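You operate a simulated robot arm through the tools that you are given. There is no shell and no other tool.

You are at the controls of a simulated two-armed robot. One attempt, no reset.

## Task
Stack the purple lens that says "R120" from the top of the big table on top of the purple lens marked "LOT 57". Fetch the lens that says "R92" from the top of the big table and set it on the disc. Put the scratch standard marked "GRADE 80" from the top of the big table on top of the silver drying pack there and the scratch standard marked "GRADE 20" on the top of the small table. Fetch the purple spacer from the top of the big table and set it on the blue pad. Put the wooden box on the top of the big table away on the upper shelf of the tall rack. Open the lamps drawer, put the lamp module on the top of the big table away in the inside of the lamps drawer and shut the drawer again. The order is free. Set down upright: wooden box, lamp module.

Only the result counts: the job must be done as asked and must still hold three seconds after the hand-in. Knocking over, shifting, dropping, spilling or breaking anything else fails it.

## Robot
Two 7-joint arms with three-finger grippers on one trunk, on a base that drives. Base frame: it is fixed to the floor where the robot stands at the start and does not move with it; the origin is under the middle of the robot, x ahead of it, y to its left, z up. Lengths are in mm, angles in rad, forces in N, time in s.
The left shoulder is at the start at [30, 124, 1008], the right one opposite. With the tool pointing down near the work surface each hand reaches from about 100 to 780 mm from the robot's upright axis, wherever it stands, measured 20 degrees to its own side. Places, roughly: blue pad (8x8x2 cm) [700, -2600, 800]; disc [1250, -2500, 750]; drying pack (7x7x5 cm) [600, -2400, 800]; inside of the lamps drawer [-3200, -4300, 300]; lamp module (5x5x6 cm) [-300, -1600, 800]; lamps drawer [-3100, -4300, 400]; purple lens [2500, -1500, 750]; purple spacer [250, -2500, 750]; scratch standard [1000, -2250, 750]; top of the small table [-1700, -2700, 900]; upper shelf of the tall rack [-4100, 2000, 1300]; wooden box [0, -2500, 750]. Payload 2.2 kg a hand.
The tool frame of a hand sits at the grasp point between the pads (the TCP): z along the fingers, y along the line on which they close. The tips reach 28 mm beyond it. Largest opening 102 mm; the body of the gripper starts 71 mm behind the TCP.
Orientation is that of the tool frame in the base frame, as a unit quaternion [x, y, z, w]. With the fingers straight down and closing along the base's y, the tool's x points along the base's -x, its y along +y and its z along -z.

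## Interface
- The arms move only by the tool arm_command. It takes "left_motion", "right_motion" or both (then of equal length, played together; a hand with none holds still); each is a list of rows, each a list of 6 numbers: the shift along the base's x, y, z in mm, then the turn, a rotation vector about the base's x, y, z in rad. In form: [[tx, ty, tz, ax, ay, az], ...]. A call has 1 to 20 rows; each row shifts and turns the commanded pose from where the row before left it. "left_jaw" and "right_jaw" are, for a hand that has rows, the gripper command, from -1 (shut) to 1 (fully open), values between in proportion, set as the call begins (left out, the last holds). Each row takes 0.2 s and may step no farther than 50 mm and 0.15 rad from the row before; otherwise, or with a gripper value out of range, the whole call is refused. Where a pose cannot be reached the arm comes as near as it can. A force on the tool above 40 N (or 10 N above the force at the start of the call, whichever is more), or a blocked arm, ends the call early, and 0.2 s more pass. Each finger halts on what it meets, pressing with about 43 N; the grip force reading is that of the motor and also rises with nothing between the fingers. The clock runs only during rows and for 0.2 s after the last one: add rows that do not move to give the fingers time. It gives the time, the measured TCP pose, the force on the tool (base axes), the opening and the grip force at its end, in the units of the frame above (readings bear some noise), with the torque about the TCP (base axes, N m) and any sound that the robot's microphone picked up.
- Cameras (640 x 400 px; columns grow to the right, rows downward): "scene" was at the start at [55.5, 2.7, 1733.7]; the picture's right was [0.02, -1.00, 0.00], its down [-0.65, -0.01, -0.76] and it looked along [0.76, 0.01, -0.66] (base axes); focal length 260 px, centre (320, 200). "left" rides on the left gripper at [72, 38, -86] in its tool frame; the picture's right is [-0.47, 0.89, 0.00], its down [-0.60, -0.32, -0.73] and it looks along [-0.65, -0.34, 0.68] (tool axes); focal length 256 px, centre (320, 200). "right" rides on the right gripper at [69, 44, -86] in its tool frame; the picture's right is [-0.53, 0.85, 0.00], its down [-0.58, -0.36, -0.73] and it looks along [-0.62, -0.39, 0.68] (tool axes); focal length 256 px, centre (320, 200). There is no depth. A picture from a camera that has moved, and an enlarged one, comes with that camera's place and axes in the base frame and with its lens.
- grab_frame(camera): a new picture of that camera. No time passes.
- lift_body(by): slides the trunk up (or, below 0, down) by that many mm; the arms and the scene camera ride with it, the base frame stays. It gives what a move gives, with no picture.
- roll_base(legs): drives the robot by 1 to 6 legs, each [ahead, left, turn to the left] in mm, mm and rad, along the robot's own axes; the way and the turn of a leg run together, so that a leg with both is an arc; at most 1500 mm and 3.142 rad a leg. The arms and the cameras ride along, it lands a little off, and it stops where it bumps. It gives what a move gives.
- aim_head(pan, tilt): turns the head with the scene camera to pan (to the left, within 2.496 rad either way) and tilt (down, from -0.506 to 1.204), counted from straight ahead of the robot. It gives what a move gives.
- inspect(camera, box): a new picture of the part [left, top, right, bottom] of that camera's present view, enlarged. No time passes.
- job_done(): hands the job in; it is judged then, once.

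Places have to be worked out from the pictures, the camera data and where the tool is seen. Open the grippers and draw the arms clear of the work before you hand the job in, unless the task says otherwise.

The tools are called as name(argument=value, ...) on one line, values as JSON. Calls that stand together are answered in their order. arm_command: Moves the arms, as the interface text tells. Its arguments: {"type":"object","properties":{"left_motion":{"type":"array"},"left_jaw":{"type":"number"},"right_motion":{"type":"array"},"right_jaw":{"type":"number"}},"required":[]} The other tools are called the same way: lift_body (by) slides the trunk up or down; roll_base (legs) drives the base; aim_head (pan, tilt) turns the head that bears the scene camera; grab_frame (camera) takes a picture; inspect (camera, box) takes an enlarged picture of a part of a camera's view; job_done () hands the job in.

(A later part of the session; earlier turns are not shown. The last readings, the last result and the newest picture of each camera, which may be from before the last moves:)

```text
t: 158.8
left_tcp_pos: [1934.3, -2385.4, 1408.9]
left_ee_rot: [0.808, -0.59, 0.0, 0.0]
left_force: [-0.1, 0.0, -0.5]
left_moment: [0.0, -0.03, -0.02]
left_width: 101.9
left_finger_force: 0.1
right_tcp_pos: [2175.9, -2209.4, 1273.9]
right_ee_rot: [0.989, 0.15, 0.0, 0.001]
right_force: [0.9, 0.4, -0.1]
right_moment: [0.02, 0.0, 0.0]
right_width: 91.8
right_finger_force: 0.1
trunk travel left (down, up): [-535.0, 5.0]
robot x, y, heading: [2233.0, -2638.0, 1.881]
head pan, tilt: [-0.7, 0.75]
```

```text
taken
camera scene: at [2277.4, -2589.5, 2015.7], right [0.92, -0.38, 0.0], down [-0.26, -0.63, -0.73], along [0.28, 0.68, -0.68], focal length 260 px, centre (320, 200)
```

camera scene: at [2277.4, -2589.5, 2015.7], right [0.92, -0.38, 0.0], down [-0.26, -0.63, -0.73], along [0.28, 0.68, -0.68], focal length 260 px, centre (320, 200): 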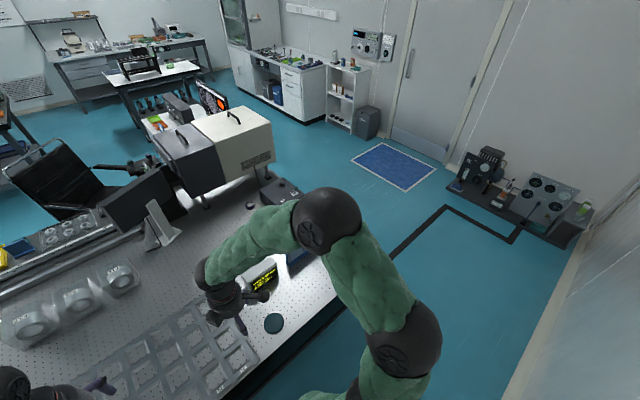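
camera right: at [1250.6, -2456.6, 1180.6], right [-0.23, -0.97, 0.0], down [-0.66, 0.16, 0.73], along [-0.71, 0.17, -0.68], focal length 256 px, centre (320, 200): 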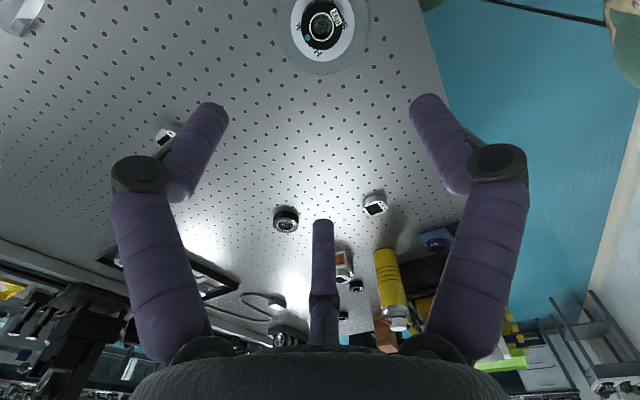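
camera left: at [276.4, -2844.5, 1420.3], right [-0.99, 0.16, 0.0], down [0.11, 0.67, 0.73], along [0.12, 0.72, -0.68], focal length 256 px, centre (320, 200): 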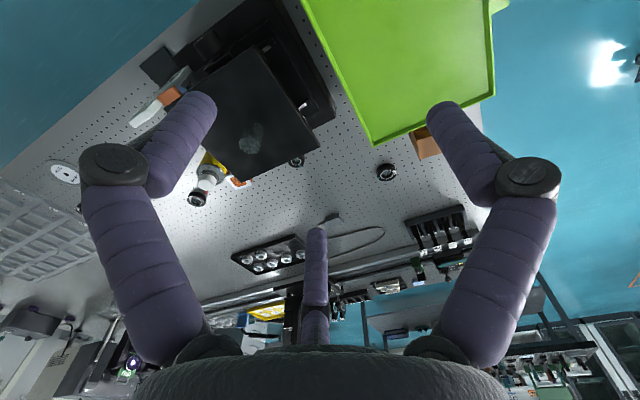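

The floor beyond the end is open except for a thin dark cable line. I continue right past the end, then turn to face the table's left end.

roll_base(legs=[[0, -1170, 0.04], [0, 0, 1.57]])

aim_head(pan=-0.5, tilt=0.8)

grab_frame(camera="scene")

```text
t: 168.6
left_tcp_pos: [3119.1, -2552.9, 1410.1]
left_ee_rot: [0.986, 0.169, -0.001, -0.001]
left_force: [-0.6, 0.3, 0.6]
left_moment: [-0.02, -0.01, -0.01]
left_width: 102.1
left_finger_force: 0.0
right_tcp_pos: [2936.6, -2316.4, 1274.3]
right_ee_rot: [0.582, 0.813, 0.0, 0.001]
right_force: [0.5, 0.4, 0.6]
right_moment: [0.02, 0.01, 0.04]
right_width: 92.0
right_finger_force: 0.1
trunk travel left (down, up): [-535.0, 5.0]
robot x, y, heading: [3363.0, -2242.3, -2.803]
head pan, tilt: [-0.7, 0.75]
```

```text
t: 169.4
left_tcp_pos: [3120.0, -2554.3, 1408.4]
left_ee_rot: [0.986, 0.169, 0.001, -0.001]
left_force: [0.0, -0.5, 0.5]
left_moment: [-0.01, -0.02, -0.02]
left_width: 102.1
left_finger_force: 0.2
right_tcp_pos: [2936.4, -2316.1, 1273.9]
right_ee_rot: [0.582, 0.813, 0.0, 0.001]
right_force: [0.0, 0.1, 0.2]
right_moment: [-0.01, 0.02, -0.01]
right_width: 91.9
right_finger_force: 0.0
trunk travel left (down, up): [-535.0, 5.0]
robot x, y, heading: [3366.6, -2242.4, -2.804]
head pan, tilt: [-0.499, 0.799]
```

```text
taken
camera scene: at [3313.3, -2219.4, 2011.7], right [0.16, 0.99, 0.0], down [0.71, -0.12, -0.7], along [-0.69, 0.11, -0.72], focal length 260 px, centre (320, 200)
```

scene: 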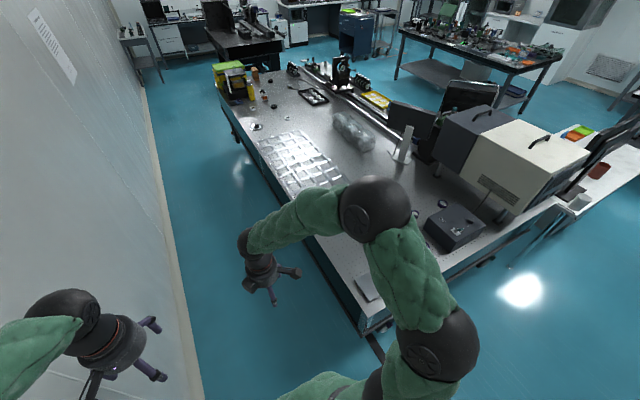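

I slide right around the corner to face the left end, at the lens level.

roll_base(legs=[[0, -1000, 0.01]])

aim_head(pan=0, tilt=1.0)

grab_frame(camera="scene")

grab_frame(camera="right")

```text
t: 174.5
left_tcp_pos: [2787.5, -1650.2, 1409.9]
left_ee_rot: [0.981, 0.195, 0.001, 0.0]
left_force: [-0.7, -0.8, 0.0]
left_moment: [0.04, -0.02, 0.01]
left_width: 101.7
left_finger_force: 0.0
right_tcp_pos: [2593.7, -1422.4, 1274.9]
right_ee_rot: [0.558, 0.83, 0.0, 0.001]
right_force: [0.1, 0.3, 0.4]
right_moment: [-0.01, 0.03, -0.01]
right_width: 91.8
right_finger_force: 0.0
trunk travel left (down, up): [-535.0, 5.0]
robot x, y, heading: [3014.6, -1325.9, -2.755]
head pan, tilt: [-0.499, 0.799]
```

```text
t: 175.4
left_tcp_pos: [2788.1, -1649.3, 1408.0]
left_ee_rot: [0.981, 0.194, 0.0, -0.002]
left_force: [0.0, 0.6, 0.0]
left_moment: [0.0, 0.0, 0.03]
left_width: 101.9
left_finger_force: 0.1
right_tcp_pos: [2592.6, -1422.9, 1274.7]
right_ee_rot: [0.559, 0.829, 0.001, 0.0]
right_force: [-0.2, 1.1, -0.2]
right_moment: [0.0, 0.02, -0.01]
right_width: 91.6
right_finger_force: 0.1
trunk travel left (down, up): [-535.0, 5.0]
robot x, y, heading: [3015.4, -1328.9, -2.757]
head pan, tilt: [0.0, 1.0]
```

```text
taken
camera scene: at [2979.1, -1342.0, 1996.6], right [-0.38, 0.93, 0.0], down [0.78, 0.32, -0.54], along [-0.5, -0.21, -0.84], focal length 260 px, centre (320, 200)
```

scene: 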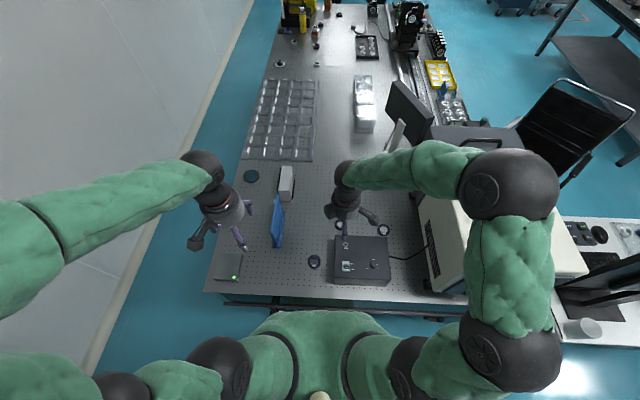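

```text
taken
camera right: at [2608.0, -1342.6, 1359.9], right [0.98, -0.18, 0.0], down [-0.12, -0.67, 0.73], along [-0.13, -0.72, -0.68], focal length 256 px, centre (320, 200)
```

right: 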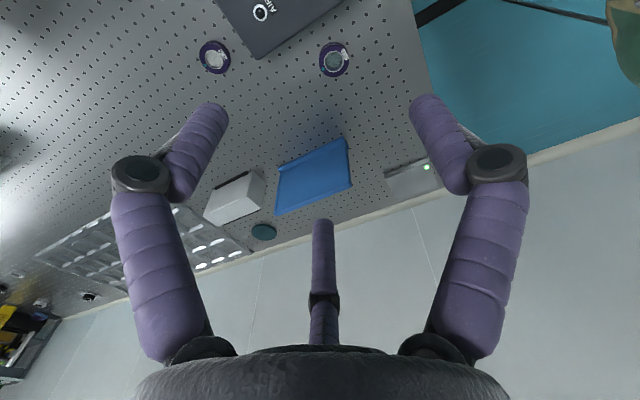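

The lenses are right below. I zoom on their labels.

inspect(camera="right", box=[195, 36, 235, 76])

inspect(camera="right", box=[313, 40, 353, 80])

inspect(camera="scene", box=[360, 210, 410, 250])

inspect(camera="scene", box=[260, 210, 400, 300])

```text
10.00 times, centred on (215, 56) of right
camera zoom: at [2608.0, -1342.6, 1359.9], right [0.98, -0.18, 0.0], down [-0.12, -0.67, 0.73], along [-0.13, -0.72, -0.68], focal length 2560 px, centre (1370, 1640)
```

zoom: 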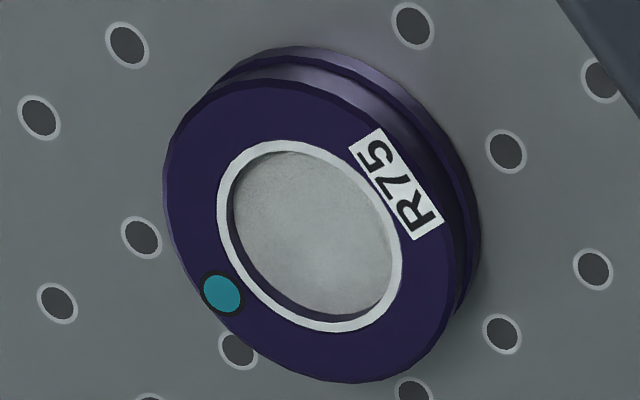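

```text
10.00 times, centred on (333, 60) of right
camera zoom: at [2608.0, -1342.6, 1359.9], right [0.98, -0.18, 0.0], down [-0.12, -0.67, 0.73], along [-0.13, -0.72, -0.68], focal length 2560 px, centre (190, 1600)
```

zoom: 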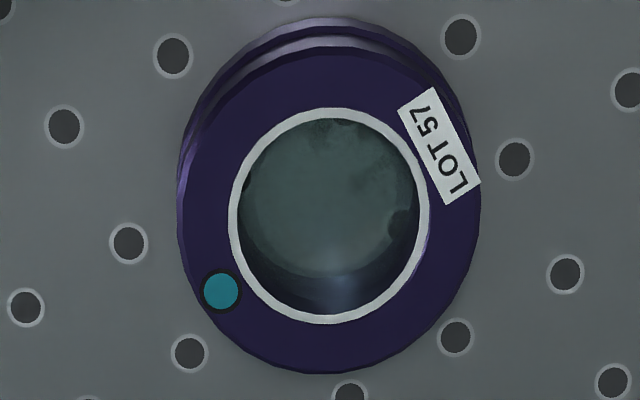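

```text
10.00 times, centred on (385, 230) of scene
camera zoom: at [2979.1, -1342.0, 1996.6], right [-0.38, 0.93, 0.0], down [0.78, 0.32, -0.54], along [-0.5, -0.21, -0.84], focal length 2602 px, centre (-330, -100)
```

zoom: 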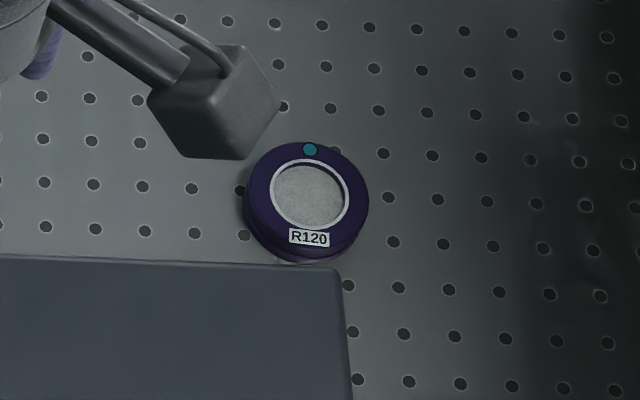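

```text
4.44 times, centred on (330, 255) of scene
camera zoom: at [2979.1, -1342.0, 1996.6], right [-0.38, 0.93, 0.0], down [0.78, 0.32, -0.54], along [-0.5, -0.21, -0.84], focal length 1156 px, centre (276, -44)
```

zoom: 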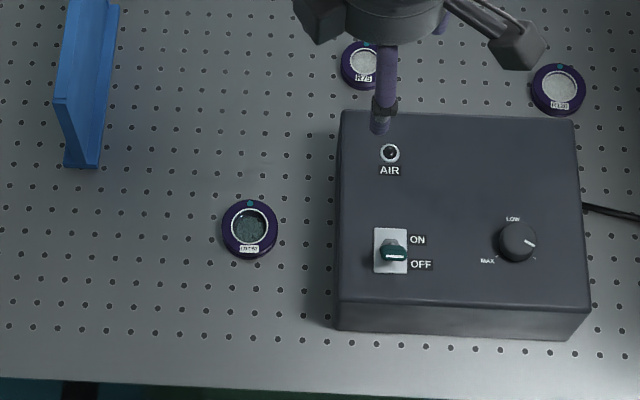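

LOT 57 ≈ (2601,-1529), R120 (purple) ≈ (2322,-1272) behind the black AIR box. I lower the trunk and move the right hand above R120.

lift_body(by=-180)

arm_command(right_motion=[[-38.7, 21.6, 0, 0, 0, 0], [-38.7, 21.6, 0, 0, 0, 0], [-38.7, 21.6, 0, 0, 0, 0], [-38.7, 21.6, 0, 0, 0, 0], [-38.7, 21.6, 0, 0, 0, 0], [-38.7, 21.6, 0, 0, 0, 0], [-38.7, 21.6, 0, 0, 0, 0], [0, 0, 0, 0, 0, 0]], right_jaw=1)

grab_frame(camera="right")

inspect(camera="scene", box=[320, 160, 440, 250])

```text
t: 177.4
left_tcp_pos: [2787.6, -1648.9, 1229.1]
left_ee_rot: [0.981, 0.194, 0.0, -0.001]
left_force: [-1.0, 0.8, -0.1]
left_moment: [0.02, -0.05, 0.02]
left_width: 101.9
left_finger_force: 0.1
right_tcp_pos: [2593.8, -1423.0, 1095.0]
right_ee_rot: [0.559, 0.829, 0.002, 0.001]
right_force: [0.1, 0.0, -0.5]
right_moment: [-0.01, 0.02, -0.01]
right_width: 91.7
right_finger_force: 0.1
trunk travel left (down, up): [-355.0, 185.0]
robot x, y, heading: [3014.9, -1325.9, -2.753]
head pan, tilt: [0.0, 1.0]
```

```text
t: 179.2
left_tcp_pos: [2788.2, -1649.6, 1228.3]
left_ee_rot: [0.981, 0.194, -0.001, 0.0]
left_force: [-0.2, -0.6, -1.2]
left_moment: [0.02, 0.02, 0.03]
left_width: 102.1
left_finger_force: 0.1
right_tcp_pos: [2320.1, -1274.5, 1096.7]
right_ee_rot: [0.559, 0.829, -0.001, 0.0]
right_force: [0.5, 0.3, 0.5]
right_moment: [0.01, 0.01, 0.01]
right_width: 102.1
right_finger_force: 0.0
trunk travel left (down, up): [-355.0, 185.0]
robot x, y, heading: [3014.5, -1328.6, -2.751]
head pan, tilt: [0.0, 1.0]
```

```text
taken
camera right: at [2336.8, -1193.7, 1181.8], right [0.98, -0.18, 0.0], down [-0.12, -0.67, 0.73], along [-0.13, -0.72, -0.68], focal length 256 px, centre (320, 200)
```

right: 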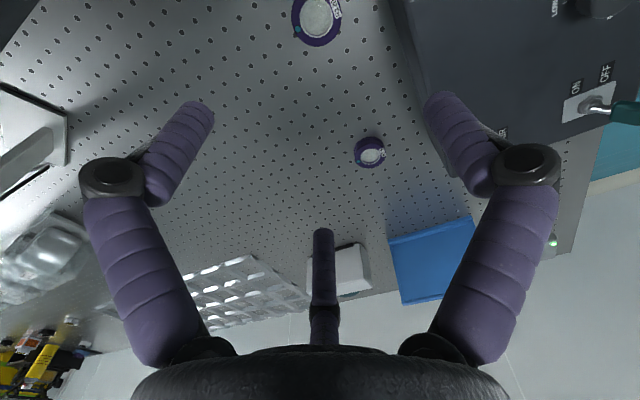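

```text
4.44 times, centred on (380, 205) of scene
camera zoom: at [2980.3, -1342.2, 1816.6], right [-0.38, 0.92, 0.0], down [0.78, 0.32, -0.54], along [-0.5, -0.21, -0.84], focal length 1156 px, centre (53, 178)
```

zoom: 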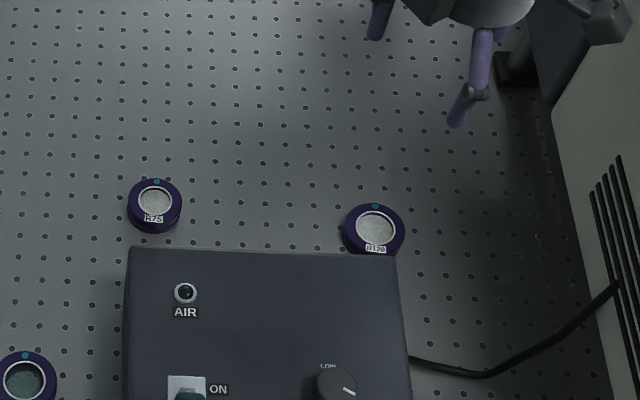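

I check the full scene for arm clearance to the white machine, and zoom to refine R120.

grab_frame(camera="scene")

inspect(camera="right", box=[270, 0, 370, 62])

```text
taken
camera scene: at [2980.3, -1342.2, 1816.6], right [-0.38, 0.92, 0.0], down [0.78, 0.32, -0.54], along [-0.5, -0.21, -0.84], focal length 260 px, centre (320, 200)
```

scene: 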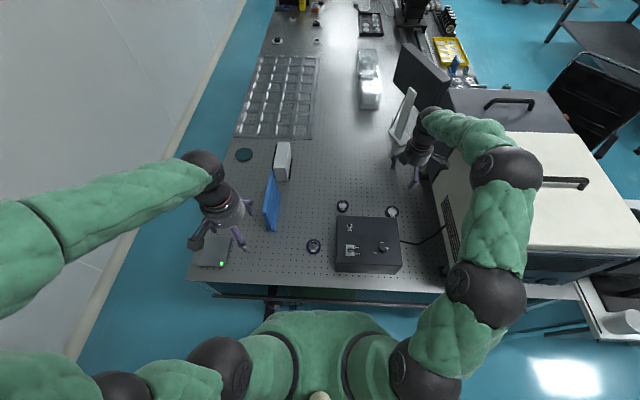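

```text
6.40 times, centred on (320, 31) of right
camera zoom: at [2336.8, -1193.7, 1181.8], right [0.98, -0.18, 0.0], down [-0.12, -0.67, 0.73], along [-0.13, -0.72, -0.68], focal length 1638 px, centre (320, 1282)
```

zoom: 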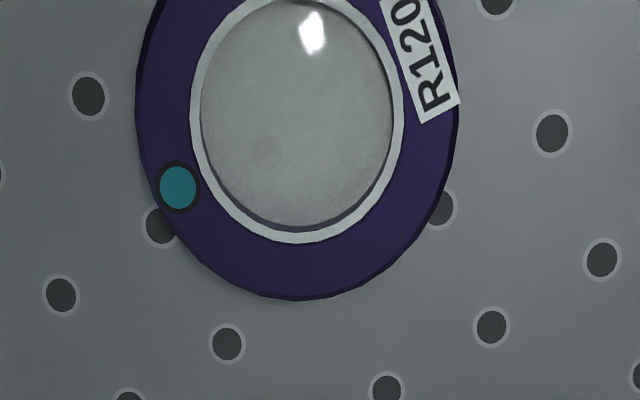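

Lowering the right arm here could bring its elbow down onto the white machine (top ≈ z 1200), so I'll use the left arm with the robot turned to the right. First I retract and raise the right hand.

arm_command(right_motion=[[38.7, -21.6, 0, 0, 0, 0], [38.7, -21.6, 0, 0, 0, 0], [38.7, -21.6, 0, 0, 0, 0], [38.7, -21.6, 0, 0, 0, 0], [38.7, -21.6, 0, 0, 0, 0], [38.7, -21.6, 0, 0, 0, 0], [38.7, -21.6, 0, 0, 0, 0], [14.8, 27.6, 30, 0, 0, 0], [14.8, 27.6, 30, 0, 0, 0], [14.8, 27.6, 30, 0, 0, 0], [14.8, 27.6, 30, 0, 0, 0], [14.8, 27.6, 30, 0, 0, 0]])

roll_base(legs=[[0, 0, -0.68]])

grab_frame(camera="scene")

```text
t: 181.8
left_tcp_pos: [2789.3, -1649.8, 1228.8]
left_ee_rot: [0.981, 0.195, -0.001, 0.0]
left_force: [-0.1, 0.8, 1.2]
left_moment: [0.0, 0.03, 0.04]
left_width: 102.4
left_finger_force: 0.1
right_tcp_pos: [2663.5, -1287.6, 1243.4]
right_ee_rot: [0.559, 0.829, 0.0, 0.0]
right_force: [0.6, 0.2, -0.2]
right_moment: [0.0, 0.0, -0.04]
right_width: 101.8
right_finger_force: 0.0
trunk travel left (down, up): [-355.0, 185.0]
robot x, y, heading: [3014.8, -1331.0, -2.753]
head pan, tilt: [0.0, 1.0]
```

```text
t: 184.0
left_tcp_pos: [2637.6, -1439.0, 1228.9]
left_ee_rot: [0.99, -0.139, 0.0, 0.0]
left_force: [-0.1, 0.6, 0.4]
left_moment: [0.03, 0.02, -0.02]
left_width: 101.8
left_finger_force: 0.0
right_tcp_pos: [2763.6, -1077.8, 1242.6]
right_ee_rot: [0.801, 0.599, 0.0, 0.0]
right_force: [-0.4, 0.8, 0.0]
right_moment: [0.0, 0.0, -0.02]
right_width: 102.4
right_finger_force: 0.1
trunk travel left (down, up): [-355.0, 185.0]
robot x, y, heading: [3019.6, -1329.6, 2.866]
head pan, tilt: [0.0, 1.0]
```

```text
taken
camera scene: at [2977.6, -1315.5, 1816.6], right [0.27, 0.96, 0.0], down [0.81, -0.23, -0.54], along [-0.52, 0.15, -0.84], focal length 260 px, centre (320, 200)
```

scene: 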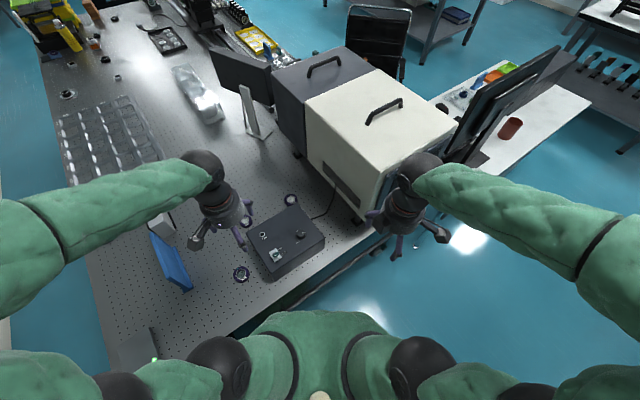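

I move the left hand over R120, turning it so the fingers close along the table's length and its camera stays clear of the AIR box.

arm_command(left_motion=[[-39.6, 21, 0, 0, 0, -0.118], [-39.6, 21, 0, 0, 0, -0.118], [-39.6, 21, 0, 0, 0, -0.118], [-39.6, 21, 0, 0, 0, -0.118], [-39.6, 21, 0, 0, 0, -0.118], [-39.6, 21, 0, 0, 0, -0.118], [-39.6, 21, 0, 0, 0, -0.118], [-39.6, 21, 0, 0, 0, -0.118], [0, 0, -50, 0, 0, 0], [0, 0, -50, 0, 0, 0], [0, 0, -30, 0, 0, 0], [0, 0, 0, 0, 0, 0]], left_jaw=1)

grab_frame(camera="left")

grab_frame(camera="scene")

```text
t: 186.6
left_tcp_pos: [2318.1, -1271.1, 1098.5]
left_ee_rot: [0.819, -0.574, 0.0, 0.0]
left_force: [-0.6, 0.1, -0.7]
left_moment: [-0.01, 0.0, 0.01]
left_width: 102.0
left_finger_force: 0.0
right_tcp_pos: [2762.3, -1077.9, 1242.7]
right_ee_rot: [0.801, 0.599, 0.0, 0.001]
right_force: [0.6, 0.7, -0.2]
right_moment: [-0.03, -0.01, -0.01]
right_width: 102.1
right_finger_force: 0.0
trunk travel left (down, up): [-355.0, 185.0]
robot x, y, heading: [3012.3, -1330.3, 2.863]
head pan, tilt: [0.0, 1.0]
```

```text
taken
camera left: at [2308.0, -1350.1, 1183.5], right [-0.99, 0.13, 0.0], down [0.09, 0.68, 0.73], along [0.1, 0.72, -0.68], focal length 256 px, centre (320, 200)
```

left: 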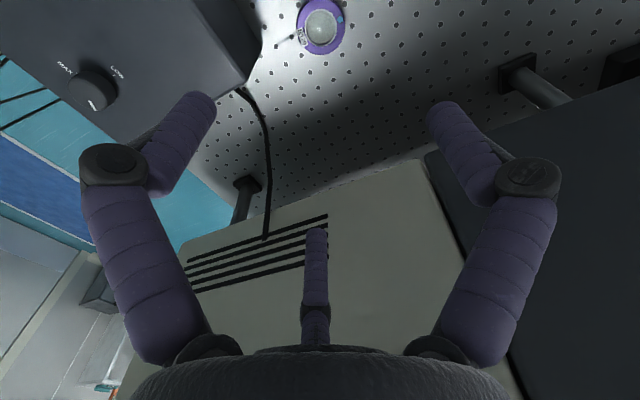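

```text
taken
camera scene: at [2977.7, -1315.2, 1816.6], right [0.28, 0.96, 0.0], down [0.81, -0.23, -0.54], along [-0.52, 0.15, -0.84], focal length 260 px, centre (320, 200)
```

scene: 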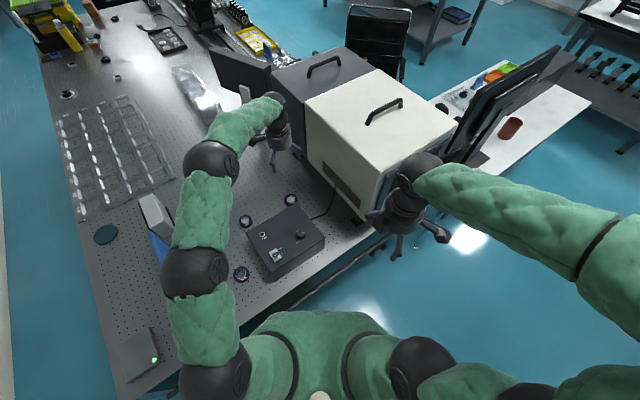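

inspect(camera="left", box=[270, 0, 370, 62])

inspect(camera="scene", box=[230, 180, 310, 290])

```text
6.40 times, centred on (320, 31) of left
camera zoom: at [2308.0, -1350.1, 1183.5], right [-0.99, 0.13, 0.0], down [0.09, 0.68, 0.73], along [0.1, 0.72, -0.68], focal length 1638 px, centre (320, 1282)
```

zoom: 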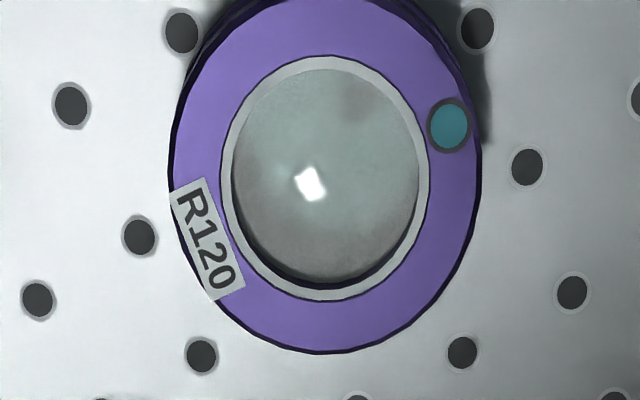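

```text
3.64 times, centred on (270, 235) of scene
camera zoom: at [2977.7, -1315.2, 1816.6], right [0.28, 0.96, 0.0], down [0.81, -0.23, -0.54], along [-0.52, 0.15, -0.84], focal length 946 px, centre (502, 73)
```

zoom: 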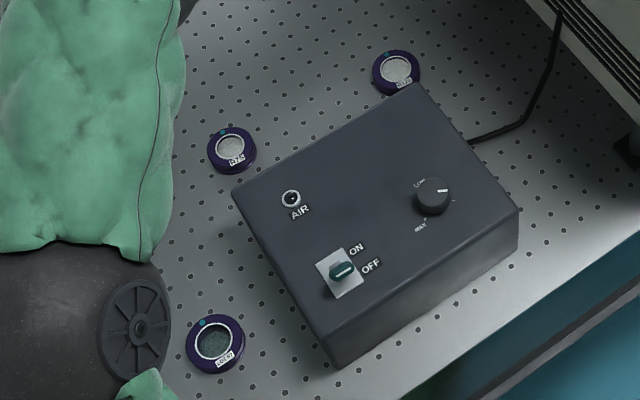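

R120 ≈ (2319,-1270), directly below. I descend.

arm_command(left_motion=[[1, 1.2, -45, 0, 0, 0], [0, 0, -48, 0, 0, 0], [0, 0, -48, 0, 0, 0], [0, 0, -48, 0, 0, 0], [0, 0, -38, 0, 0, 0], [0, 0, 0, 0, 0, 0]])

grab_frame(camera="left")

grab_frame(camera="scene")

```text
t: 188.0
left_tcp_pos: [2318.7, -1268.9, 870.5]
left_ee_rot: [0.819, -0.574, 0.0, 0.0]
left_force: [-0.7, 0.1, 1.3]
left_moment: [0.02, 0.03, -0.03]
left_width: 101.5
left_finger_force: 0.0
right_tcp_pos: [2763.2, -1078.0, 1242.9]
right_ee_rot: [0.801, 0.599, 0.0, 0.001]
right_force: [0.9, 0.1, 0.3]
right_moment: [0.03, 0.04, 0.01]
right_width: 101.6
right_finger_force: 0.1
trunk travel left (down, up): [-355.0, 185.0]
robot x, y, heading: [3016.8, -1328.1, 2.865]
head pan, tilt: [0.0, 1.0]
```

```text
taken
camera left: at [2308.5, -1348.3, 955.5], right [-0.99, 0.13, 0.0], down [0.09, 0.68, 0.73], along [0.1, 0.73, -0.68], focal length 256 px, centre (320, 200)
```

left: 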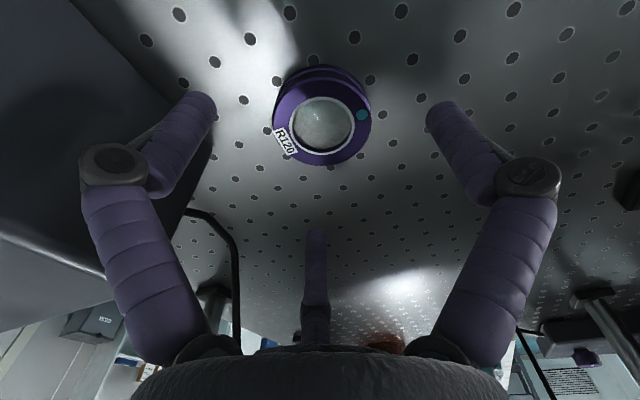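

```text
taken
camera scene: at [2978.0, -1315.7, 1816.6], right [0.27, 0.96, 0.0], down [0.81, -0.23, -0.54], along [-0.52, 0.15, -0.84], focal length 260 px, centre (320, 200)
```

scene: 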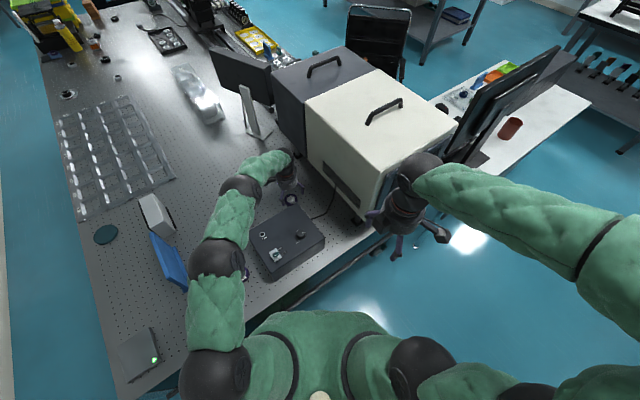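

Well aligned. I go down to grasp height and close.

arm_command(left_motion=[[0, 0, -20, 0, 0, 0], [0, 0, -15, 0, 0, 0], [0, 0, 0, 0, 0, 0]])

arm_command(left_motion=[[0, 0, 0, 0, 0, 0], [0, 0, 0, 0, 0, 0], [0, 0, 0, 0, 0, 0], [0, 0, 0, 0, 0, 0], [0, 0, 0, 0, 0, 0]], left_jaw=-1)

grab_frame(camera="left")

```text
t: 188.8
left_tcp_pos: [2321.4, -1270.3, 835.8]
left_ee_rot: [0.819, -0.574, -0.001, 0.0]
left_force: [0.2, 0.3, 0.0]
left_moment: [-0.01, 0.02, 0.0]
left_width: 102.1
left_finger_force: 0.1
right_tcp_pos: [2761.5, -1078.8, 1242.4]
right_ee_rot: [0.801, 0.599, 0.001, 0.001]
right_force: [-1.0, -0.8, -0.1]
right_moment: [-0.01, -0.01, 0.01]
right_width: 101.8
right_finger_force: 0.1
trunk travel left (down, up): [-355.0, 185.0]
robot x, y, heading: [3016.9, -1325.6, 2.858]
head pan, tilt: [0.0, 1.0]
```

```text
t: 190.0
left_tcp_pos: [2320.6, -1268.8, 836.2]
left_ee_rot: [0.819, -0.574, -0.001, 0.0]
left_force: [-2.4, 1.1, 3.9]
left_moment: [-0.01, 0.2, -0.05]
left_width: 58.2
left_finger_force: 42.7
right_tcp_pos: [2762.7, -1077.7, 1243.1]
right_ee_rot: [0.8, 0.599, -0.001, 0.001]
right_force: [-0.9, -0.6, -0.1]
right_moment: [-0.01, -0.02, 0.01]
right_width: 102.1
right_finger_force: 0.1
trunk travel left (down, up): [-355.0, 185.0]
robot x, y, heading: [3011.0, -1327.2, 2.865]
head pan, tilt: [0.0, 1.0]
```

```text
taken
camera left: at [2310.2, -1349.1, 921.5], right [-0.99, 0.13, 0.0], down [0.09, 0.68, 0.73], along [0.1, 0.73, -0.68], focal length 256 px, centre (320, 200)
```

left: 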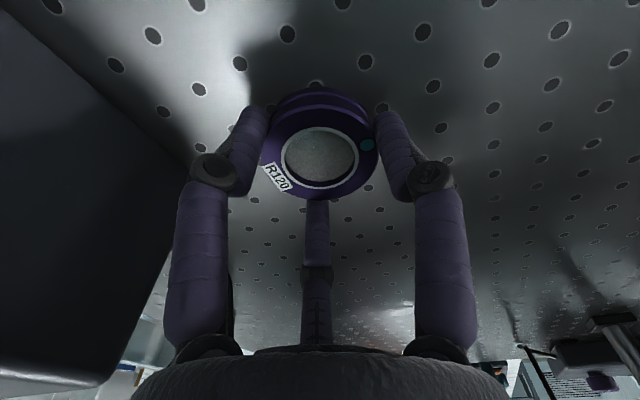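

R120 held (58 mm OD). I lift it well above the AIR box and carry it to LOT 57.

arm_command(left_motion=[[0, 0, 40, 0, 0, 0], [0, 0, 50, 0, 0, 0], [0, 0, 50, 0, 0, 0], [0, 0, 50, 0, 0, 0], [0, 0, 50, 0, 0, 0], [0, 0, 20, 0, 0, 0], [35, -32.2, 0, 0, 0, 0], [35, -32.2, 0, 0, 0, 0], [35, -32.2, 0, 0, 0, 0], [35, -32.2, 0, 0, 0, 0], [35, -32.2, 0, 0, 0, 0], [35, -32.2, 0, 0, 0, 0], [35, -32.2, 0, 0, 0, 0], [35, -32.2, 0, 0, 0, 0], [0, 0, 0, 0, 0, 0]])

grab_frame(camera="left")

inspect(camera="left", box=[270, 0, 370, 62])

grab_frame(camera="scene")

```text
t: 193.2
left_tcp_pos: [2604.7, -1523.6, 1097.5]
left_ee_rot: [0.819, -0.573, 0.0, -0.001]
left_force: [0.3, -0.2, -0.6]
left_moment: [-0.03, -0.01, 0.02]
left_width: 58.0
left_finger_force: 42.7
right_tcp_pos: [2762.0, -1077.9, 1242.6]
right_ee_rot: [0.801, 0.599, 0.0, 0.001]
right_force: [-0.4, 0.6, -0.4]
right_moment: [0.02, -0.02, 0.01]
right_width: 101.7
right_finger_force: 0.1
trunk travel left (down, up): [-355.0, 185.0]
robot x, y, heading: [3014.8, -1325.1, 2.865]
head pan, tilt: [0.0, 1.0]
```

```text
taken
camera left: at [2592.7, -1602.9, 1182.2], right [-0.99, 0.13, 0.0], down [0.09, 0.68, 0.73], along [0.1, 0.72, -0.68], focal length 256 px, centre (320, 200)
```

left: 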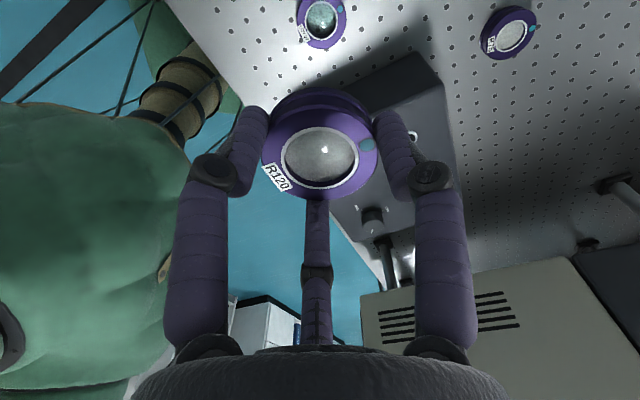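

```text
6.40 times, centred on (320, 31) of left
camera zoom: at [2592.7, -1602.9, 1182.2], right [-0.99, 0.13, 0.0], down [0.09, 0.68, 0.73], along [0.1, 0.72, -0.68], focal length 1638 px, centre (320, 1282)
```

zoom: 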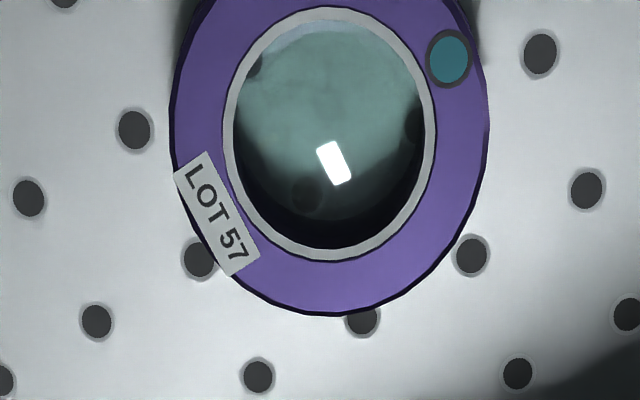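

```text
taken
camera scene: at [2975.9, -1314.8, 1816.5], right [0.28, 0.96, 0.0], down [0.81, -0.23, -0.54], along [-0.52, 0.15, -0.84], focal length 260 px, centre (320, 200)
```

scene: 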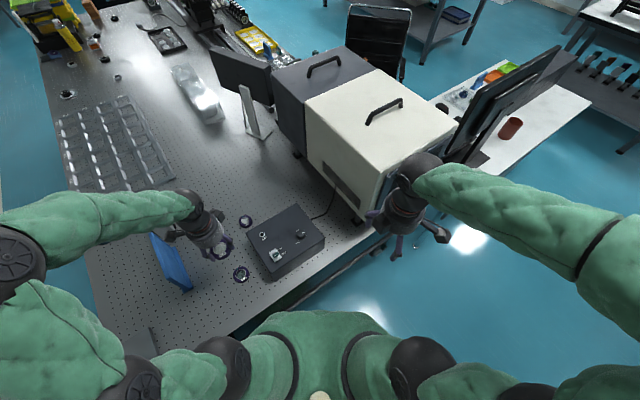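

LOT 57 is a few mm off the present TCP. I correct and descend to just above it.

arm_command(left_motion=[[-2.7, -5.5, -40, 0, 0, 0], [0, 0, -45, 0, 0, 0], [0, 0, -45, 0, 0, 0], [0, 0, -45, 0, 0, 0], [0, 0, -25, 0, 0, 0], [0, 0, 0, 0, 0, 0]])

grab_frame(camera="left")

inspect(camera="scene", box=[190, 220, 290, 300])

```text
t: 194.6
left_tcp_pos: [2598.5, -1529.9, 896.4]
left_ee_rot: [0.819, -0.574, 0.001, -0.001]
left_force: [0.6, 0.3, -1.3]
left_moment: [0.04, 0.02, 0.02]
left_width: 58.2
left_finger_force: 43.2
right_tcp_pos: [2761.5, -1077.8, 1243.3]
right_ee_rot: [0.801, 0.599, 0.0, 0.001]
right_force: [0.7, 0.0, 1.0]
right_moment: [0.02, 0.02, 0.0]
right_width: 101.8
right_finger_force: 0.0
trunk travel left (down, up): [-355.0, 185.0]
robot x, y, heading: [3016.7, -1329.0, 2.861]
head pan, tilt: [0.0, 1.0]
```

```text
taken
camera left: at [2587.6, -1609.5, 981.0], right [-0.99, 0.13, 0.0], down [0.09, 0.68, 0.73], along [0.1, 0.73, -0.68], focal length 256 px, centre (320, 200)
```

left: 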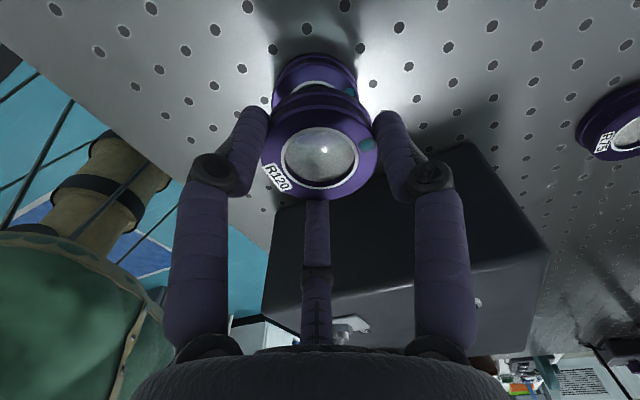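

```text
5.00 times, centred on (240, 260) of scene
camera zoom: at [2977.6, -1315.5, 1816.6], right [0.27, 0.96, 0.0], down [0.81, -0.23, -0.54], along [-0.52, 0.15, -0.84], focal length 1301 px, centre (720, -100)
```

zoom: 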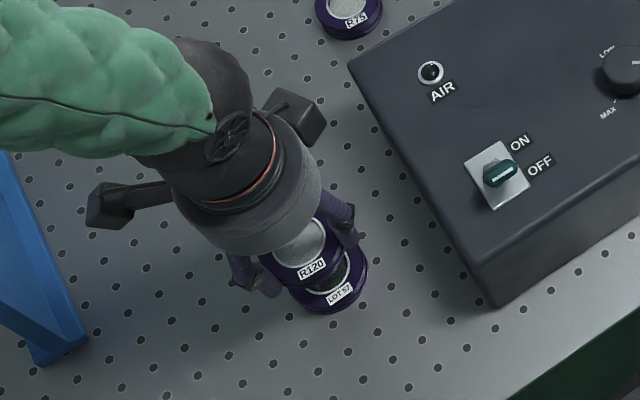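

I shift +3 mm in x and lower to contact.

arm_command(left_motion=[[3, 0.3, 0, 0, 0, 0], [0, 0, -15, 0, 0, 0], [0, 0, -10, 0, 0, 0], [0, 0, -6, 0, 0, 0], [0, 0, 0, 0, 0, 0]])

inspect(camera="left", box=[220, 20, 420, 220])

inspect(camera="scene", box=[215, 240, 275, 290])

```text
t: 195.8
left_tcp_pos: [2602.4, -1532.2, 865.3]
left_ee_rot: [0.819, -0.574, 0.0, -0.001]
left_force: [0.2, -0.1, -2.0]
left_moment: [-0.01, -0.01, -0.03]
left_width: 58.1
left_finger_force: 42.8
right_tcp_pos: [2761.4, -1077.6, 1243.3]
right_ee_rot: [0.801, 0.599, 0.001, 0.001]
right_force: [-0.4, 0.4, -0.9]
right_moment: [0.0, -0.01, 0.03]
right_width: 102.0
right_finger_force: 0.2
trunk travel left (down, up): [-355.0, 185.0]
robot x, y, heading: [3017.1, -1323.8, 2.864]
head pan, tilt: [0.0, 1.0]
```

```text
2.00 times, centred on (320, 120) of left
camera zoom: at [2592.1, -1611.2, 949.8], right [-0.99, 0.13, 0.0], down [0.09, 0.68, 0.73], along [0.1, 0.72, -0.68], focal length 512 px, centre (320, 360)
```

zoom: 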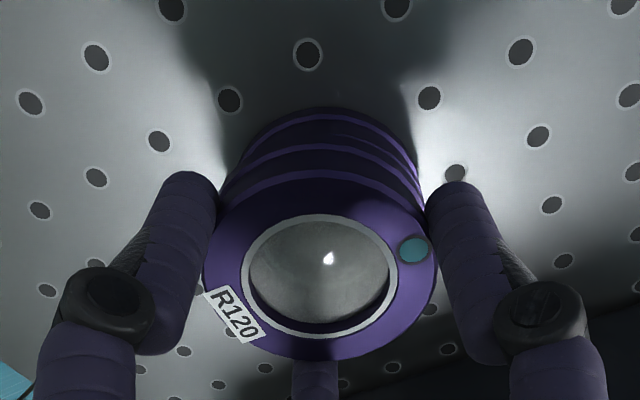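

```text
8.00 times, centred on (245, 265) of scene
camera zoom: at [2977.6, -1315.6, 1816.6], right [0.27, 0.96, 0.0], down [0.81, -0.23, -0.54], along [-0.52, 0.15, -0.84], focal length 2082 px, centre (920, -320)
```

zoom: 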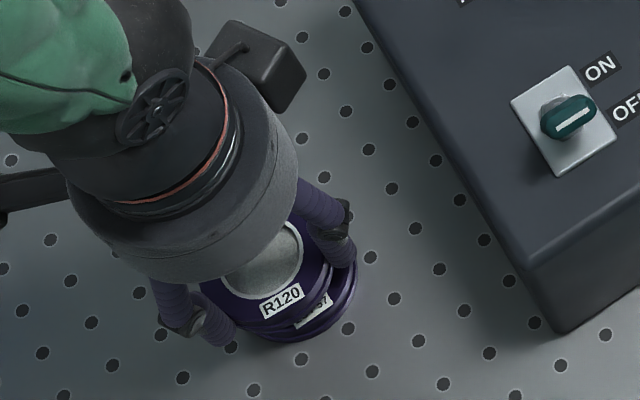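

The scene view suggests the held lens is ~3–4 mm too far in −y (TCP reads −1532 vs target −1529). I shift +3 in y and lower.

arm_command(left_motion=[[0, 3, 0, 0, 0, 0], [0, 0, -3, 0, 0, 0], [0, 0, 0, 0, 0, 0]])

arm_command(left_motion=[[0, 0, -2, 0, 0, 0], [0, 0, -1.5, 0, 0, 0], [0, 0, -1.5, 0, 0, 0], [0, 0, 0, 0, 0, 0]])

inspect(camera="scene", box=[225, 245, 265, 285])

inspect(camera="left", box=[220, 20, 420, 220])

```text
t: 196.6
left_tcp_pos: [2601.5, -1529.4, 862.0]
left_ee_rot: [0.819, -0.574, 0.0, -0.001]
left_force: [-0.3, 0.2, 0.2]
left_moment: [0.03, -0.04, -0.04]
left_width: 58.2
left_finger_force: 42.9
right_tcp_pos: [2762.2, -1078.2, 1243.1]
right_ee_rot: [0.801, 0.599, 0.001, 0.0]
right_force: [0.6, -0.2, 0.4]
right_moment: [0.04, 0.02, -0.04]
right_width: 102.0
right_finger_force: 0.0
trunk travel left (down, up): [-355.0, 185.0]
robot x, y, heading: [3016.9, -1329.3, 2.863]
head pan, tilt: [0.0, 1.0]
```

```text
t: 197.6
left_tcp_pos: [2601.9, -1530.4, 857.7]
left_ee_rot: [0.819, -0.574, 0.001, -0.002]
left_force: [0.1, 0.6, -1.3]
left_moment: [0.05, -0.02, -0.01]
left_width: 58.1
left_finger_force: 43.0
right_tcp_pos: [2761.4, -1077.2, 1243.4]
right_ee_rot: [0.801, 0.598, 0.0, 0.0]
right_force: [1.1, -0.2, 0.3]
right_moment: [-0.02, 0.0, 0.01]
right_width: 102.1
right_finger_force: 0.1
trunk travel left (down, up): [-355.0, 185.0]
robot x, y, heading: [3010.9, -1327.7, 2.859]
head pan, tilt: [0.0, 1.0]
```

```text
10.00 times, centred on (245, 265) of scene
camera zoom: at [2977.5, -1315.6, 1816.6], right [0.27, 0.96, 0.0], down [0.81, -0.23, -0.54], along [-0.52, 0.15, -0.84], focal length 2602 px, centre (1070, -450)
```

zoom: 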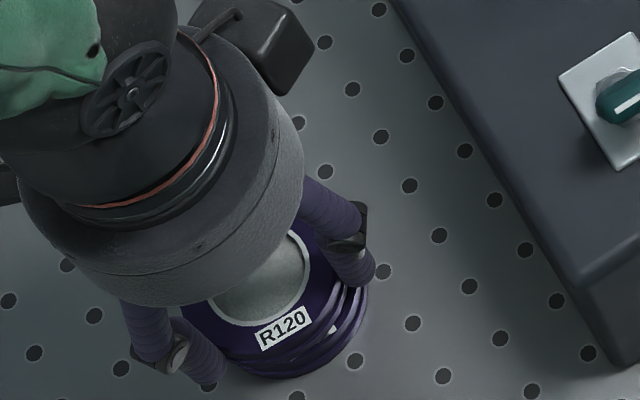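

```text
2.00 times, centred on (320, 120) of left
camera zoom: at [2591.4, -1608.9, 942.6], right [-0.99, 0.13, 0.0], down [0.09, 0.68, 0.73], along [0.1, 0.72, -0.68], focal length 512 px, centre (320, 360)
```

zoom: 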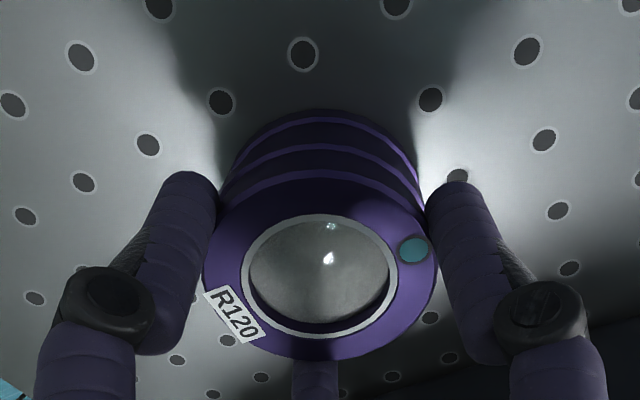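

Looks concentric. I continue down in small steps to contact.

arm_command(left_motion=[[0, 0, -1.2, 0, 0, 0], [0, 0, -1.2, 0, 0, 0], [0, 0, 0, 0, 0, 0]])

```text
t: 198.4
left_tcp_pos: [2601.6, -1529.9, 856.2]
left_ee_rot: [0.819, -0.574, -0.001, -0.001]
left_force: [1.6, 1.7, 9.4]
left_moment: [0.14, 0.0, -0.01]
left_width: 57.9
left_finger_force: 42.9
right_tcp_pos: [2761.6, -1079.1, 1243.0]
right_ee_rot: [0.801, 0.599, 0.0, 0.001]
right_force: [-1.1, -0.2, -0.3]
right_moment: [0.01, -0.03, 0.02]
right_width: 101.9
right_finger_force: 0.0
trunk travel left (down, up): [-355.0, 185.0]
robot x, y, heading: [3013.9, -1327.8, 2.864]
head pan, tilt: [0.0, 1.0]
```

Contact (9 N). I open and rise straight up.

arm_command(left_motion=[[0, 0, 0.4, 0, 0, 0], [0, 0, 0, 0, 0, 0], [0, 0, 0, 0, 0, 0], [0, 0, 0, 0, 0, 0]], left_jaw=0.9)

arm_command(left_motion=[[0, 0, 20, 0, 0, 0], [0, 0, 45, 0, 0, 0], [0, 0, 50, 0, 0, 0], [0, 0, 50, 0, 0, 0], [0, 0, 50, 0, 0, 0], [0, 0, 50, 0, 0, 0], [0, 0, 50, 0, 0, 0]])

inspect(camera="left", box=[240, 0, 400, 100])

inspect(camera="scene", box=[215, 240, 275, 300])

```text
t: 199.4
left_tcp_pos: [2601.9, -1529.3, 856.1]
left_ee_rot: [0.819, -0.573, 0.001, -0.001]
left_force: [-0.3, -0.1, -0.6]
left_moment: [0.0, -0.04, 0.01]
left_width: 96.8
left_finger_force: 0.0
right_tcp_pos: [2763.1, -1077.4, 1243.2]
right_ee_rot: [0.801, 0.599, 0.001, 0.001]
right_force: [-0.2, -0.7, -0.5]
right_moment: [0.03, 0.0, 0.0]
right_width: 101.8
right_finger_force: 0.1
trunk travel left (down, up): [-355.0, 185.0]
robot x, y, heading: [3014.0, -1324.7, 2.863]
head pan, tilt: [0.0, 1.0]
```

```text
t: 201.0
left_tcp_pos: [2604.0, -1531.6, 1172.3]
left_ee_rot: [0.818, -0.575, 0.0, -0.001]
left_force: [1.1, 0.7, 0.0]
left_moment: [-0.03, 0.02, -0.02]
left_width: 97.2
left_finger_force: 0.0
right_tcp_pos: [2763.1, -1077.7, 1242.3]
right_ee_rot: [0.801, 0.599, 0.001, 0.0]
right_force: [-0.4, 0.1, 0.5]
right_moment: [-0.04, 0.05, -0.03]
right_width: 102.0
right_finger_force: 0.1
trunk travel left (down, up): [-355.0, 185.0]
robot x, y, heading: [3015.1, -1327.1, 2.864]
head pan, tilt: [0.0, 1.0]
```

```text
4.00 times, centred on (320, 50) of left
camera zoom: at [2592.9, -1612.2, 1256.7], right [-0.99, 0.14, 0.0], down [0.09, 0.68, 0.73], along [0.1, 0.73, -0.68], focal length 1024 px, centre (320, 800)
```

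zoom: 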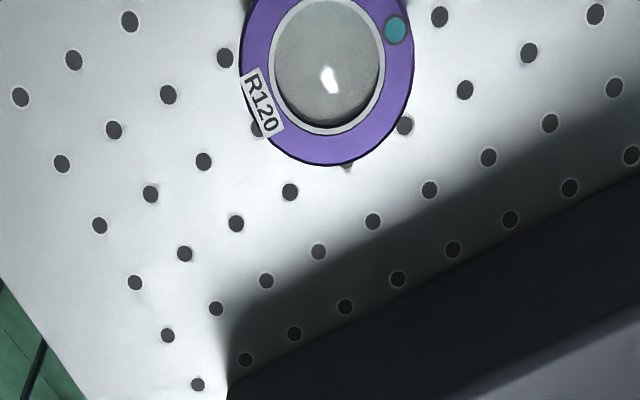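

```text
6.67 times, centred on (245, 270) of scene
camera zoom: at [2978.8, -1315.4, 1816.6], right [0.28, 0.96, 0.0], down [0.81, -0.23, -0.54], along [-0.52, 0.15, -0.84], focal length 1735 px, centre (820, -267)
```

zoom: 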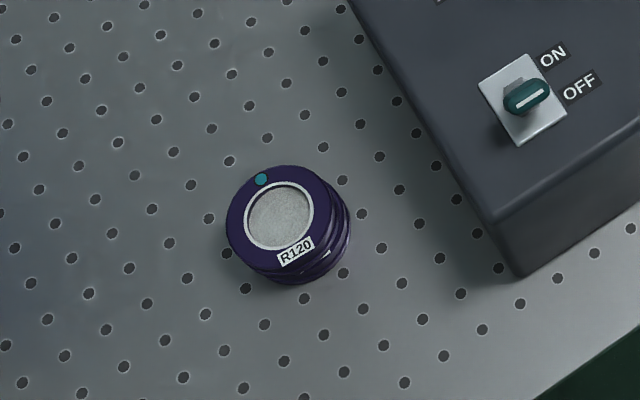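

R120 is neatly stacked on LOT 57. I raise the trunk and drive back along the wall lane to fetch GRADE 20.

lift_body(by=180)

roll_base(legs=[[0, 0, -0.944], [-1010, 0, 0], [0, 1280, 0]])

```text
t: 203.0
left_tcp_pos: [2602.5, -1533.5, 1351.2]
left_ee_rot: [0.819, -0.573, 0.001, -0.001]
left_force: [-0.5, -0.3, 0.9]
left_moment: [0.0, -0.02, 0.04]
left_width: 97.0
left_finger_force: 0.0
right_tcp_pos: [2762.6, -1077.6, 1423.5]
right_ee_rot: [0.801, 0.599, 0.001, 0.001]
right_force: [0.6, -0.6, -0.1]
right_moment: [-0.03, 0.03, 0.0]
right_width: 102.2
right_finger_force: 0.1
trunk travel left (down, up): [-535.0, 5.0]
robot x, y, heading: [3017.1, -1326.4, 2.859]
head pan, tilt: [0.0, 1.0]
```

```text
t: 216.8
left_tcp_pos: [1720.7, -2495.5, 1350.0]
left_ee_rot: [-0.463, 0.886, -0.001, 0.0]
left_force: [-0.3, -1.1, -0.2]
left_moment: [0.02, 0.01, -0.02]
left_width: 96.8
left_finger_force: 0.1
right_tcp_pos: [2185.3, -2365.0, 1423.0]
right_ee_rot: [0.987, 0.164, 0.0, 0.001]
right_force: [0.8, 0.8, -0.4]
right_moment: [0.0, 0.04, -0.03]
right_width: 102.2
right_finger_force: 0.0
trunk travel left (down, up): [-535.0, 5.0]
robot x, y, heading: [2124.3, -2711.6, 1.908]
head pan, tilt: [0.0, 1.0]
```

roll_base(legs=[[0, 1270, 0.012], [100, 0, 0]])

aim_head(pan=0, tilt=1.1)

grab_frame(camera="scene")

grab_frame(camera="right")

```text
t: 224.0
left_tcp_pos: [489.7, -2825.2, 1350.5]
left_ee_rot: [-0.466, 0.885, -0.001, 0.0]
left_force: [0.5, 0.6, 0.8]
left_moment: [-0.07, -0.01, 0.03]
left_width: 96.8
left_finger_force: 0.0
right_tcp_pos: [953.4, -2689.7, 1423.3]
right_ee_rot: [0.986, 0.166, 0.0, 0.001]
right_force: [-0.1, -0.6, -0.2]
right_moment: [0.0, -0.01, 0.0]
right_width: 101.8
right_finger_force: 0.1
trunk travel left (down, up): [-535.0, 5.0]
robot x, y, heading: [897.3, -3042.5, 1.912]
head pan, tilt: [0.0, 1.0]
```

```text
t: 224.6
left_tcp_pos: [491.1, -2823.5, 1350.2]
left_ee_rot: [-0.466, 0.885, -0.001, 0.001]
left_force: [-0.1, 0.3, 0.5]
left_moment: [0.01, -0.01, 0.0]
left_width: 96.9
left_finger_force: 0.0
right_tcp_pos: [953.3, -2688.5, 1422.8]
right_ee_rot: [0.986, 0.166, 0.0, 0.0]
right_force: [0.4, 0.4, -0.6]
right_moment: [-0.03, 0.02, -0.02]
right_width: 102.0
right_finger_force: 0.1
trunk travel left (down, up): [-535.0, 5.0]
robot x, y, heading: [897.3, -3042.1, 1.916]
head pan, tilt: [0.0, 1.1]
```

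```text
taken
camera scene: at [886.9, -3006.2, 1989.9], right [0.94, 0.34, 0.0], down [0.3, -0.84, -0.45], along [-0.15, 0.43, -0.89], focal length 260 px, centre (320, 200)
```

scene: 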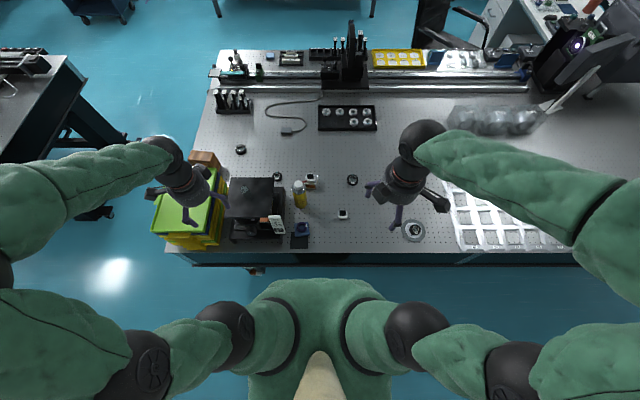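

```text
taken
camera right: at [1034.2, -2706.3, 1508.4], right [-0.23, -0.97, 0.0], down [-0.67, 0.16, 0.73], along [-0.71, 0.16, -0.68], focal length 256 px, centre (320, 200)
```

right: 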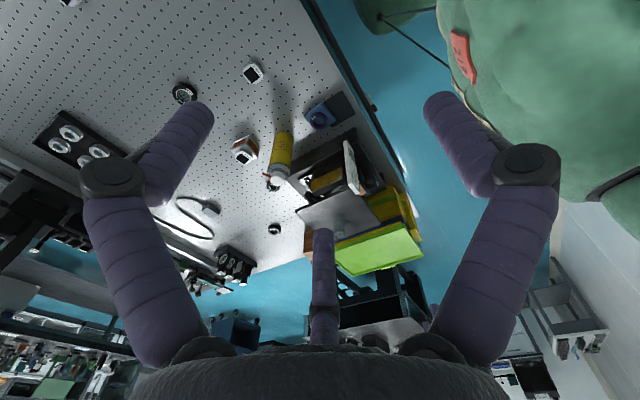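

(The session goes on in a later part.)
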